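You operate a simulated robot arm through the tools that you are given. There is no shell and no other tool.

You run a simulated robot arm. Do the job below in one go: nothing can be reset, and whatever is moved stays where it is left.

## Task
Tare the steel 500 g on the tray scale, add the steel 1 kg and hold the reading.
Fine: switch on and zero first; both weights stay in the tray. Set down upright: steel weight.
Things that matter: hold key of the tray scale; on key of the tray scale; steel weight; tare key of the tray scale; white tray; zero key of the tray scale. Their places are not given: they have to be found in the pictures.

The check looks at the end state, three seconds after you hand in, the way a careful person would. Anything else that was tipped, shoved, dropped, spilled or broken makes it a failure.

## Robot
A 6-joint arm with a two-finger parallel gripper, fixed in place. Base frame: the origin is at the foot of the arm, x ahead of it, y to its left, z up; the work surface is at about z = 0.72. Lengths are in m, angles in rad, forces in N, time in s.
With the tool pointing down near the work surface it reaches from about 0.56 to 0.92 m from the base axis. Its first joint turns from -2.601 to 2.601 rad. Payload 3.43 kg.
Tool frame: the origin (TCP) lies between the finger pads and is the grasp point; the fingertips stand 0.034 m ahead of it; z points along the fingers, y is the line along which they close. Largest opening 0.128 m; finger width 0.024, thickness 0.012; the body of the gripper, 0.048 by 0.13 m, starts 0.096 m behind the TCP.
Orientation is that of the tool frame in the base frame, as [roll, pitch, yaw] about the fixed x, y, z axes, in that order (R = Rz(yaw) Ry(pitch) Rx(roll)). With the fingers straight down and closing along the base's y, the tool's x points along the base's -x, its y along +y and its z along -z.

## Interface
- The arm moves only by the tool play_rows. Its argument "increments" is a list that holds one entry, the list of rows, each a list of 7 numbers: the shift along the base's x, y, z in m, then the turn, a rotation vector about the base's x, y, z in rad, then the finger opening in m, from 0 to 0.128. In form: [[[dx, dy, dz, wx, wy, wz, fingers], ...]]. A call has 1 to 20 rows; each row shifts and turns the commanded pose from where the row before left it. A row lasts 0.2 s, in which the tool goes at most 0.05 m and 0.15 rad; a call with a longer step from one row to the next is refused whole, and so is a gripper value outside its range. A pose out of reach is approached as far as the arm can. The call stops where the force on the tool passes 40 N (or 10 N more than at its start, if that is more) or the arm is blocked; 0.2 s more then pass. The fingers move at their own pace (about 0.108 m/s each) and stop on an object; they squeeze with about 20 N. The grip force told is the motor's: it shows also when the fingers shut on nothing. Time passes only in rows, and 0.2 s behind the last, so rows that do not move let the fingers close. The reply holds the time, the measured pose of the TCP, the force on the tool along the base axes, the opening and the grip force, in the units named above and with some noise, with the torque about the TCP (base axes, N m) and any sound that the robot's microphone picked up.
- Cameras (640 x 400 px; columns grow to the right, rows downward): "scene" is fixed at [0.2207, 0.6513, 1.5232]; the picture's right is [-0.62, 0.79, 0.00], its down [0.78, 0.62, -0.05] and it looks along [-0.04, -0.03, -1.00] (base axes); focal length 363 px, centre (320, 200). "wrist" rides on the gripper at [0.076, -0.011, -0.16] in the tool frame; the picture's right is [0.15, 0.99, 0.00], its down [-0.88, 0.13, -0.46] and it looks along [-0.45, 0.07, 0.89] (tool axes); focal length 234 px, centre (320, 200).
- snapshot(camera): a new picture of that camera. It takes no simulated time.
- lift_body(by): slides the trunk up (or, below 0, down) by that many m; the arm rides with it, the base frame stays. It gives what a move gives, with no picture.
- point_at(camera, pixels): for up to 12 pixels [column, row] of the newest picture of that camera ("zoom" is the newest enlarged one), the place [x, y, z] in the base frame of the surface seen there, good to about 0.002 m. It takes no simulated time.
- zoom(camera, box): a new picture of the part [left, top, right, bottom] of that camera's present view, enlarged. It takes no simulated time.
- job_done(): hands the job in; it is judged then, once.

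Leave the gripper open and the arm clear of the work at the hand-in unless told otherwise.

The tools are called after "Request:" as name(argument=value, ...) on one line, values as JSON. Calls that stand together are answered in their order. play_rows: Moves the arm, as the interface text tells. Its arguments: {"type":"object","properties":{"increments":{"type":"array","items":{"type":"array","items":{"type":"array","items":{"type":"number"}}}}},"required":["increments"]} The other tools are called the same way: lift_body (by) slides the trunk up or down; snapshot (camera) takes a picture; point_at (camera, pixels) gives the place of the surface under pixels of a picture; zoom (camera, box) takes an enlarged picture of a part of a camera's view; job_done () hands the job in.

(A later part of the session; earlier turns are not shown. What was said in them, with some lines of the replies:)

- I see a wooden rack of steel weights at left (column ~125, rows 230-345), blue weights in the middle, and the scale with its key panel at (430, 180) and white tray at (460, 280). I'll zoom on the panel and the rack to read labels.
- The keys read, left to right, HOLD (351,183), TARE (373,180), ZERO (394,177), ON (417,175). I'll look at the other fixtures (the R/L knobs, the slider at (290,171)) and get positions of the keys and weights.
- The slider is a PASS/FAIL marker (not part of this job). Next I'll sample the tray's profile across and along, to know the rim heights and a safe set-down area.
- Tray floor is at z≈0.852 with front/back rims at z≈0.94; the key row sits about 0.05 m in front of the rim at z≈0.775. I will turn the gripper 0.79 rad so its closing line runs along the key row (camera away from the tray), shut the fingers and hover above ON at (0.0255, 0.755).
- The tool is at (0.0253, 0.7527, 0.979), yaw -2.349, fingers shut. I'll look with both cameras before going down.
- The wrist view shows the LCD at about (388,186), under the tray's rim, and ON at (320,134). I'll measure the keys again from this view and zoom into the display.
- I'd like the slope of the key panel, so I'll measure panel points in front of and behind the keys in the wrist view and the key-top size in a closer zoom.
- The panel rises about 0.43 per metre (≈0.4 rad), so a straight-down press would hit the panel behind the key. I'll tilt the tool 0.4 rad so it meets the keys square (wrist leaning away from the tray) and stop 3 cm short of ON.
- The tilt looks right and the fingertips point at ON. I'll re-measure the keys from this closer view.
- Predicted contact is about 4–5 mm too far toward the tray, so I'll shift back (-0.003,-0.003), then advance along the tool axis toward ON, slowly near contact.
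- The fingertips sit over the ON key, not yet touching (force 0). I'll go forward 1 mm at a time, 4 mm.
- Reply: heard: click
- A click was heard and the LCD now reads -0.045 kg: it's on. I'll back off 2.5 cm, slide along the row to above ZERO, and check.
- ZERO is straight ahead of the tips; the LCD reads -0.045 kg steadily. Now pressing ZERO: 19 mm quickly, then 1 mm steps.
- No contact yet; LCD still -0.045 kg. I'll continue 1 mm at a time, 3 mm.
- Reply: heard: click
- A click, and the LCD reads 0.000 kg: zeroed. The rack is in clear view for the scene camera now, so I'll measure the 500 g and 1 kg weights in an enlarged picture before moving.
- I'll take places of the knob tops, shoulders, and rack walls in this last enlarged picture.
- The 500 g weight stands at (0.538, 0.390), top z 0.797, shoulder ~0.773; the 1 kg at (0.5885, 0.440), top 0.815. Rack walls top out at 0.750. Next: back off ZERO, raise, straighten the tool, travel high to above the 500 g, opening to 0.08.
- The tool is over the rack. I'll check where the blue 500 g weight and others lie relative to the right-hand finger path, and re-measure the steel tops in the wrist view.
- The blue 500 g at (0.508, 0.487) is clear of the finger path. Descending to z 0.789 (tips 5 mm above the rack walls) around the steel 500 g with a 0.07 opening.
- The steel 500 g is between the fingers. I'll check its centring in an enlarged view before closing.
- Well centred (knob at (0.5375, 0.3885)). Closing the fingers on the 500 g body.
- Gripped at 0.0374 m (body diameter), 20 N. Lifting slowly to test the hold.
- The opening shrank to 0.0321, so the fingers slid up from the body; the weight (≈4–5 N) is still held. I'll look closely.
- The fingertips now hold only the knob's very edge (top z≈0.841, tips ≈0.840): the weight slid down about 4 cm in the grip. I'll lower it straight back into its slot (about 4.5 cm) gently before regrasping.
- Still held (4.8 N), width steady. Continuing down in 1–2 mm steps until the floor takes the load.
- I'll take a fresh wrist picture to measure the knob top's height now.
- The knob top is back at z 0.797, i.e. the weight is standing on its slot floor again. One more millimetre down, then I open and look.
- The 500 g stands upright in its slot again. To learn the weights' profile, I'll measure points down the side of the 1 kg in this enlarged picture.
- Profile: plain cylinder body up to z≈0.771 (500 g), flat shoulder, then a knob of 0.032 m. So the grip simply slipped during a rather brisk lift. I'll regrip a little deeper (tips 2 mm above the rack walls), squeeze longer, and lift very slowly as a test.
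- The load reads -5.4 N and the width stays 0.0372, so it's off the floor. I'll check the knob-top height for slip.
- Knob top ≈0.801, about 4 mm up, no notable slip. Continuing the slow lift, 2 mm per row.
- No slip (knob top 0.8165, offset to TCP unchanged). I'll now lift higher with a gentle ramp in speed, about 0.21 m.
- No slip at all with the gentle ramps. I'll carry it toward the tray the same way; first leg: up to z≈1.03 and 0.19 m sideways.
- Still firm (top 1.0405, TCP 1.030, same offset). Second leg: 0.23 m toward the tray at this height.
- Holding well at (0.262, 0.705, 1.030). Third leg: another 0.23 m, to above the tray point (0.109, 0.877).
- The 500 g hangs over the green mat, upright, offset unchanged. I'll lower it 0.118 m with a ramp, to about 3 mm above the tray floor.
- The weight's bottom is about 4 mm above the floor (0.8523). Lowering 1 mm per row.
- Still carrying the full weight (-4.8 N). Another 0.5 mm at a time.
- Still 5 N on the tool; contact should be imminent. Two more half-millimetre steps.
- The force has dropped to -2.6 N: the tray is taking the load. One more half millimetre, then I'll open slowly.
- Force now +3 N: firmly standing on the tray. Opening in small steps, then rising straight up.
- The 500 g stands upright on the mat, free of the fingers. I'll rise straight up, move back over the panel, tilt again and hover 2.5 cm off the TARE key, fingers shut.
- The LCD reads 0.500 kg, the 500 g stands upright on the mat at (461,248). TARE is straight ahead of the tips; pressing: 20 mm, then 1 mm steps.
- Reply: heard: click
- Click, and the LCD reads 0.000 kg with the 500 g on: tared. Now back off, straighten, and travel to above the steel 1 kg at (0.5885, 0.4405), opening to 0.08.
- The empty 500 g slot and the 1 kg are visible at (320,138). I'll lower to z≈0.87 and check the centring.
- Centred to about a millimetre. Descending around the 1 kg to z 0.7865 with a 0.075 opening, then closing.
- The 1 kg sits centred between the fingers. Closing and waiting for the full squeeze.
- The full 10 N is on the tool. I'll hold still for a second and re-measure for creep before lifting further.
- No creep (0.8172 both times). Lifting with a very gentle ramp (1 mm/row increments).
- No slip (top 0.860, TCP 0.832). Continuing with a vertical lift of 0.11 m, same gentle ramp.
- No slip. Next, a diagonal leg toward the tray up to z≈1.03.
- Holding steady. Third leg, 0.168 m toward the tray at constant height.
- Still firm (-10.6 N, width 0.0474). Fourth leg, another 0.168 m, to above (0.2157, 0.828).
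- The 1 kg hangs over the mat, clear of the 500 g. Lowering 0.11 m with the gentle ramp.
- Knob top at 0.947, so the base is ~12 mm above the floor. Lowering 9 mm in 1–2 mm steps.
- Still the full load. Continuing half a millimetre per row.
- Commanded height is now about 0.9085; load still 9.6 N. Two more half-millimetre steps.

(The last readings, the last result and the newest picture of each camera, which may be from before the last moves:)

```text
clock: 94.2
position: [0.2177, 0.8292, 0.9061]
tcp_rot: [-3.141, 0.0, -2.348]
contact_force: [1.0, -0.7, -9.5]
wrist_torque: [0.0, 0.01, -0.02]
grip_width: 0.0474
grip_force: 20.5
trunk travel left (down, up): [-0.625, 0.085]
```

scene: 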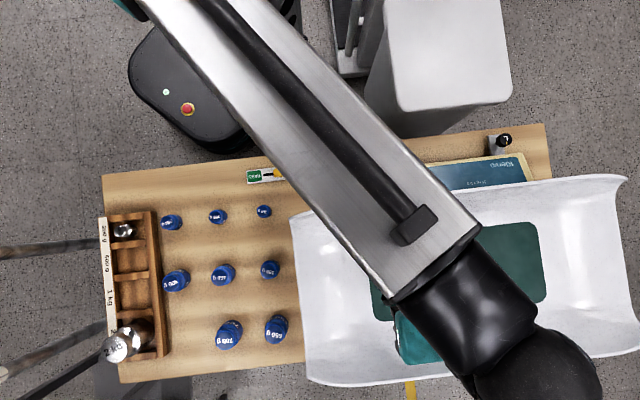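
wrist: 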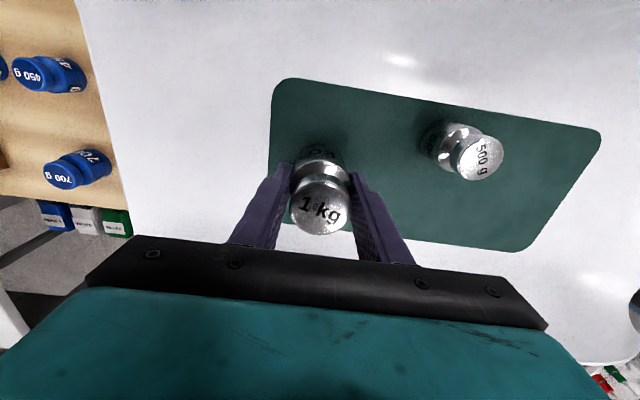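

Request:
play_rows(increments=[[[0, 0, -0.0005, 0, 0, 0, 0.0], [0, 0, -0.0005, 0, 0, 0, 0.0], [0, 0, 0, 0, 0, 0, 0.0]]])

Request:
zoom(camera="wrist", box=[240, 110, 400, 230])

```text
clock: 95.0
position: [0.2174, 0.8298, 0.906]
tcp_rot: [-3.141, -0.001, -2.349]
contact_force: [0.5, 0.0, -9.1]
wrist_torque: [0.04, 0.01, 0.02]
grip_width: 0.0475
grip_force: 19.9
trunk travel left (down, up): [-0.625, 0.085]
```

```text
3.33 times, centred on (320, 170) of wrist
```

zoom: 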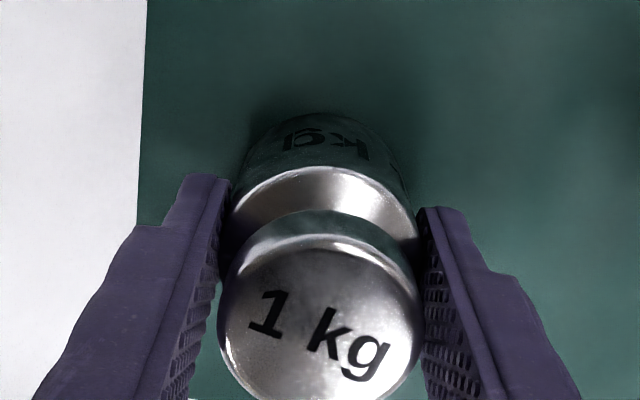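

Very near. Next half-millimetre steps.

Request:
play_rows(increments=[[[0, 0, -0.0005, 0, 0, 0, 0.0], [0, 0, 0, 0, 0, 0, 0.0]]])

```text
clock: 95.6
position: [0.2179, 0.829, 0.9067]
tcp_rot: [3.141, 0.0, -2.349]
contact_force: [0.4, 1.0, -7.1]
wrist_torque: [0.12, -0.01, 0.01]
grip_width: 0.0472
grip_force: 19.6
trunk travel left (down, up): [-0.625, 0.085]
```

The load eased to -7.1 N: touching. Another half millimetre.

Request:
play_rows(increments=[[[0, 0, -0.0005, 0, 0, 0, 0.0], [0, 0, 0, 0, 0, 0, 0.0]]])

```text
clock: 96.2
position: [0.2184, 0.8288, 0.9056]
tcp_rot: [3.141, 0.0, -2.348]
contact_force: [1.9, 2.2, -1.5]
wrist_torque: [-0.03, -0.07, 0.01]
grip_width: 0.047
grip_force: 19.9
trunk travel left (down, up): [-0.625, 0.085]
```

The tray carries nearly all the weight (-1.5 N left). Opening slowly.

Request:
play_rows(increments=[[[0, 0, 0, 0, 0, 0, 0.048], [0, 0, 0, 0, 0, 0, 0.052], [0, 0, 0, 0, 0, 0, 0.062], [0, 0, 0, 0, 0, 0, 0.075], [0, 0, 0, 0, 0, 0, 0.075]]])

Request:
zoom(camera="wrist", box=[200, 80, 520, 280])

```text
clock: 97.4
position: [0.2173, 0.8288, 0.9056]
tcp_rot: [-3.141, -0.001, -2.349]
contact_force: [-0.2, 0.1, 0.0]
wrist_torque: [-0.02, -0.01, 0.01]
grip_width: 0.0749
grip_force: 0.1
trunk travel left (down, up): [-0.625, 0.085]
```

```text
2.00 times, centred on (360, 180) of wrist
```

zoom: 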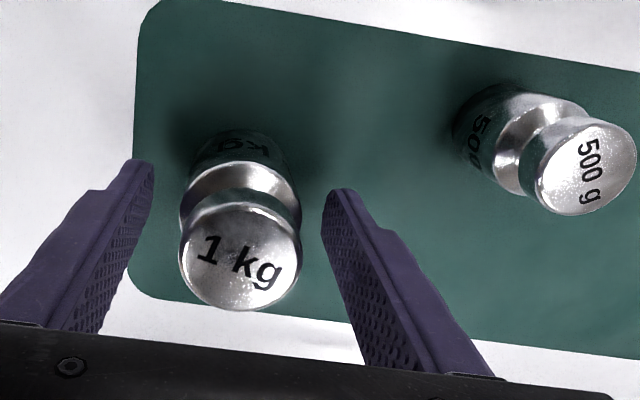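

Both weights stand upright on the mat. Rising straight up, then back over the panel, tilt, and hover off the HOLD key.

Request:
play_rows(increments=[[[0, 0, 0.01, 0, 0, 0, 0.075], [0, 0, 0.03, 0, 0, 0, 0.075], [0, 0, 0.045, 0, 0, 0, 0.075], [0, 0, 0.045, 0, 0, 0, 0.075], [-0.02208, -0.03736, 0, 0, 0, 0, 0.0], [-0.02208, -0.03736, 0, 0, 0, 0, 0.0], [-0.02208, -0.03736, 0, 0, 0, 0, 0.0], [-0.02208, -0.03736, 0, 0, 0, 0, 0.0], [-0.02208, -0.03736, 0, 0, 0, 0, 0.0], [0, 0, 0, 0.0947, -0.0939, 0, 0], [0, 0, 0, 0.0947, -0.0939, 0, 0], [0, 0, 0, 0.0947, -0.0939, 0, 0], [0, 0, -0.0417, 0, 0, 0, 0], [0, 0, -0.0417, 0, 0, 0, 0], [0, 0, -0.0417, 0, 0, 0, 0], [0, 0, -0.0417, 0, 0, 0, 0], [0, 0, -0.0417, 0, 0, 0, 0], [0, 0, 0, 0, 0, 0, 0]]])

Request:
snapshot(camera="wrist")

Request:
snapshot(camera="scene")

Request:
zoom(camera="wrist", box=[240, 110, 600, 335])

```text
clock: 101.2
position: [0.1069, 0.6433, 0.8279]
tcp_rot: [-3.141, 0.401, -2.348]
contact_force: [0.0, -0.1, -0.5]
wrist_torque: [-0.03, 0.01, 0.02]
grip_width: 0.0002
grip_force: 19.7
trunk travel left (down, up): [-0.625, 0.085]
```

```text
taken
```

wrist: 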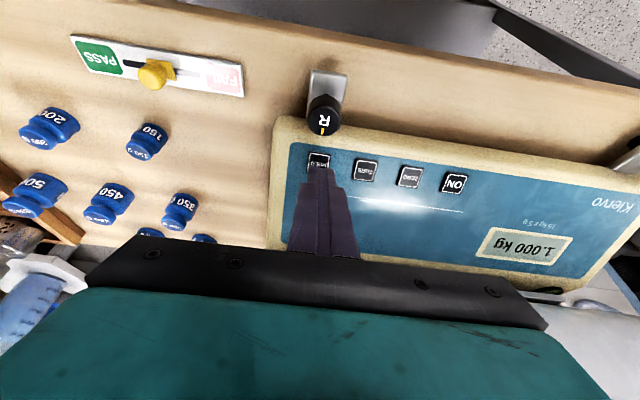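

```text
taken
```

scene: 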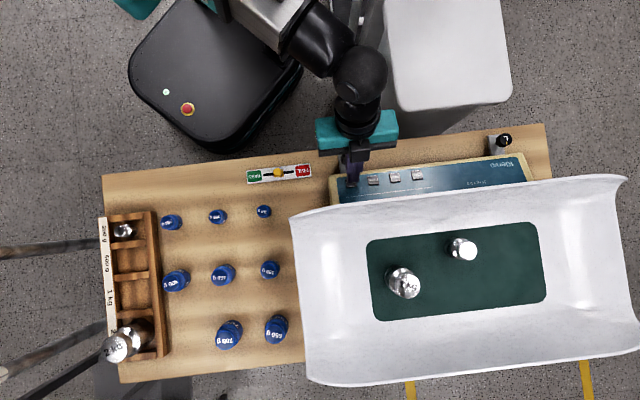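

```text
1.78 times, centred on (420, 222) of wrist
```

zoom: 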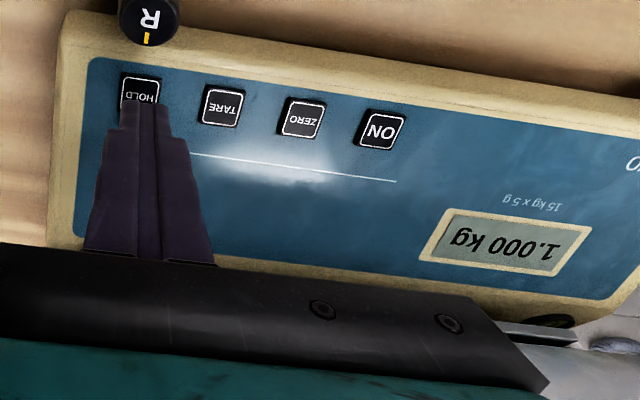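

The LCD reads 1.000 kg with both weights on. I'll check the HOLD alignment closely before pressing.

Request:
zoom(camera="wrist", box=[270, 130, 390, 205])

Request:
point_at(camera="wrist", pixels=[[319, 161], [319, 157], [365, 169], [410, 176], [454, 183]])

```text
5.33 times, centred on (330, 168) of wrist
```

zoom: 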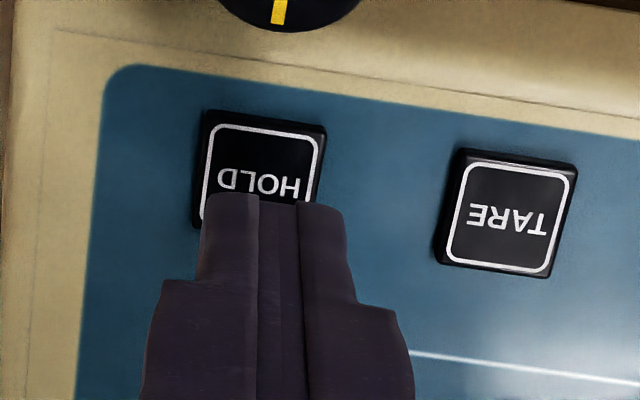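

```text
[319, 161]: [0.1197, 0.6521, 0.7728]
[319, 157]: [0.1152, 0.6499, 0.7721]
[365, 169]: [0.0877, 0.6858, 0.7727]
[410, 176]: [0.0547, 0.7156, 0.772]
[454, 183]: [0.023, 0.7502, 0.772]
```

The tips are about 5 mm toward the tray and 2.5 mm right of HOLD's centre (318,162), so I'll shift (-0.0017, -0.0053), then press: 20 mm, then 1 mm steps.

Request:
play_rows(increments=[[[-0.0017, -0.0053, 0, 0, 0, 0, 0], [0.00274, 0.00276, -0.00921, 0, 0, 0, 0], [0.00274, 0.00276, -0.00921, 0, 0, 0, 0], [0.000275, 0.000275, -0.00092, 0, 0, 0, 0], [0.000275, 0.000275, -0.00092, 0, 0, 0, 0], [0.000275, 0.000275, -0.00092, 0, 0, 0, 0], [0.000275, 0.000275, -0.00092, 0, 0, 0, 0]]])

Request:
zoom(camera="wrist", box=[240, 110, 600, 335])

```text
clock: 102.8
position: [0.1113, 0.6433, 0.805]
tcp_rot: [-3.138, 0.4, -2.35]
contact_force: [-0.1, -0.4, 0.4]
wrist_torque: [0.01, -0.03, 0.01]
grip_width: 0.0
grip_force: 20.2
trunk travel left (down, up): [-0.625, 0.085]
```

```text
1.78 times, centred on (420, 222) of wrist
```

zoom: 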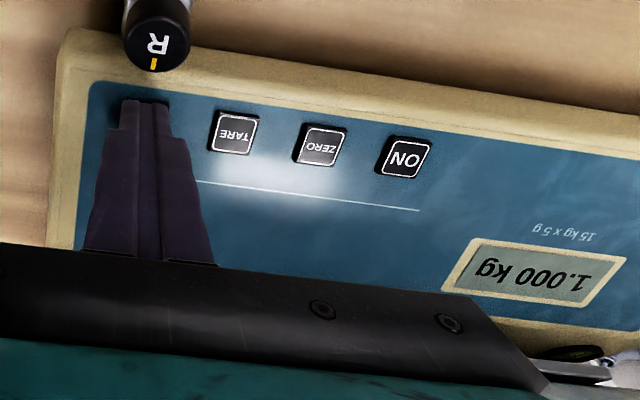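

The tips cover HOLD; no contact yet, LCD 1.000 kg. Three more 1 mm steps.

Request:
play_rows(increments=[[[0.000275, 0.000275, -0.00092, 0, 0, 0, 0], [0.000275, 0.000275, -0.00092, 0, 0, 0, 0], [0.000275, 0.000275, -0.00092, 0, 0, 0, 0]]])

Request:
zoom(camera="wrist", box=[240, 110, 600, 335])

```text
clock: 103.6
position: [0.113, 0.644, 0.8023]
tcp_rot: [3.141, 0.401, -2.35]
contact_force: [-1.8, -2.4, 2.5]
wrist_torque: [-0.04, 0.0, 0.04]
grip_width: 0.0
grip_force: 19.5
trunk travel left (down, up): [-0.625, 0.085]
heard: click
```

```text
1.78 times, centred on (420, 222) of wrist
```

zoom: 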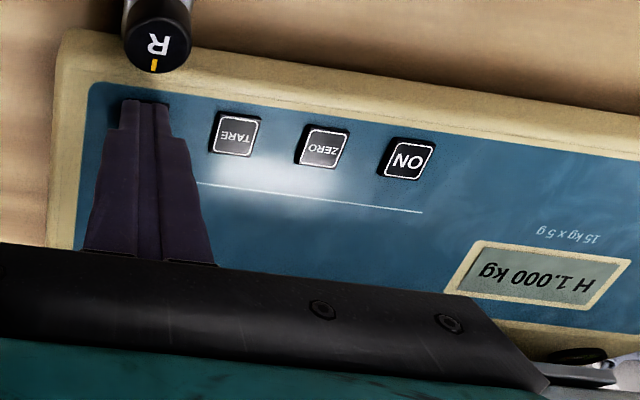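

The LCD now shows "H 1.000 kg": the reading is held. I'll back off the key, rise, straighten the tool, move clear of the scale and open the gripper.

Request:
play_rows(increments=[[[-0.00137, -0.00138, 0.0046, 0, 0, 0, 0], [-0.0082, -0.0083, 0.0276, 0, 0, 0, 0], [0, 0, 0.045, 0, 0, 0, 0], [0, 0, 0.045, -0.0947, 0.0939, 0, 0], [0, 0, 0.045, -0.0947, 0.0939, 0, 0], [0, 0, 0.045, -0.0947, 0.0939, 0, 0], [0.025, -0.018, 0.02, 0, 0, 0, 0.05], [0.03, -0.018, 0.02, 0, 0, 0, 0.1], [0.03, -0.018, 0.01, 0, 0, 0, 0.12], [0.03, -0.018, 0, 0, 0, 0, 0.12], [0, 0, 0, 0, 0, 0, 0.12], [0, 0, 0, 0, 0, 0, 0.12]]])

Request:
snapshot(camera="scene")

Request:
snapshot(camera="wrist")

```text
clock: 106.2
position: [0.2164, 0.5624, 1.0657]
tcp_rot: [-3.141, 0.0, -2.35]
contact_force: [0.2, -0.7, -0.1]
wrist_torque: [0.02, -0.01, 0.01]
grip_width: 0.1199
grip_force: 0.0
trunk travel left (down, up): [-0.625, 0.085]
```

```text
taken
```

scene: 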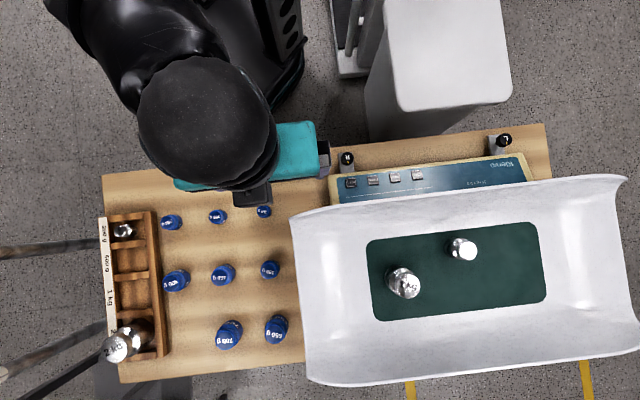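

```text
taken
```

wrist: 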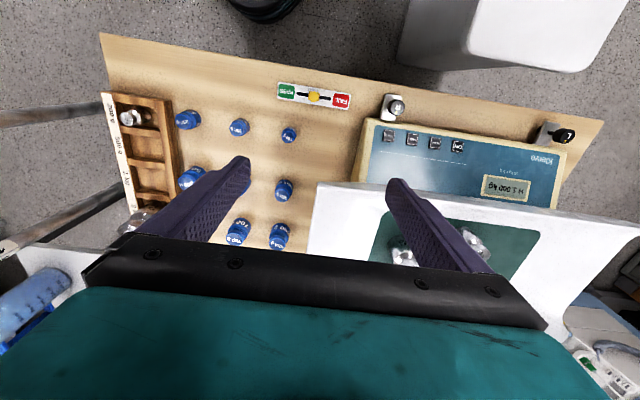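

Both weights are upright in the tray, the blue weights, slider and rack are as before, and the gripper is open and high above. I'll confirm the LCD one last time.

Request:
zoom(camera="wrist", box=[370, 110, 570, 235])

Request:
zoom(camera="scene", box=[360, 220, 520, 320])

```text
3.20 times, centred on (470, 172) of wrist
```

zoom: 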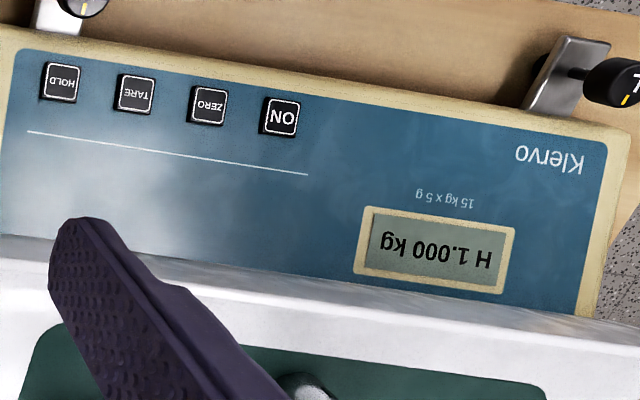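

```text
4.00 times, centred on (440, 270) of scene
```

zoom: 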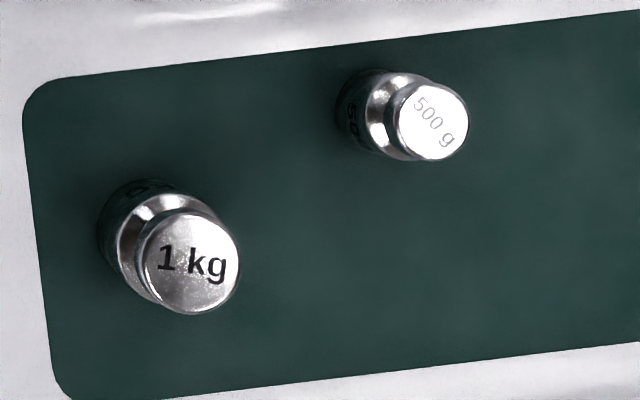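

The LCD shows "H 1.000 kg", both steel weights stand upright in the tray, and the arm is clear with the gripper open. Handing in.

Request:
job_done()

```text
The job is handed in.
```

The job is done and handed in. The tray scale shows "H 1.000 kg", with the steel 500 g tared and the steel 1 kg added on top of that.

- **Keys:** I pressed ON, ZERO, TARE and HOLD in that order. Each press clicked, and the display changed to match: -0.045, then 0.000, then 0.000 with the 500 g on, then H 1.000 kg.
- **Weights:** both steel weights stand upright on the green mat in the tray, clear of each other.
- **One slip:** on the first lift, the 500 g slid about 4 cm down in the grip just above its slot. I lowered it back into the slot, where it stood upright, gripped it again and carried it slowly. It was not dropped.
- **Everything else:** in the last picture the blue weights, the rack with the 200 g and 2 kg, and the PASS/FAIL slider looked as they did at the start. The gripper is open and the arm is above and clear of the work.
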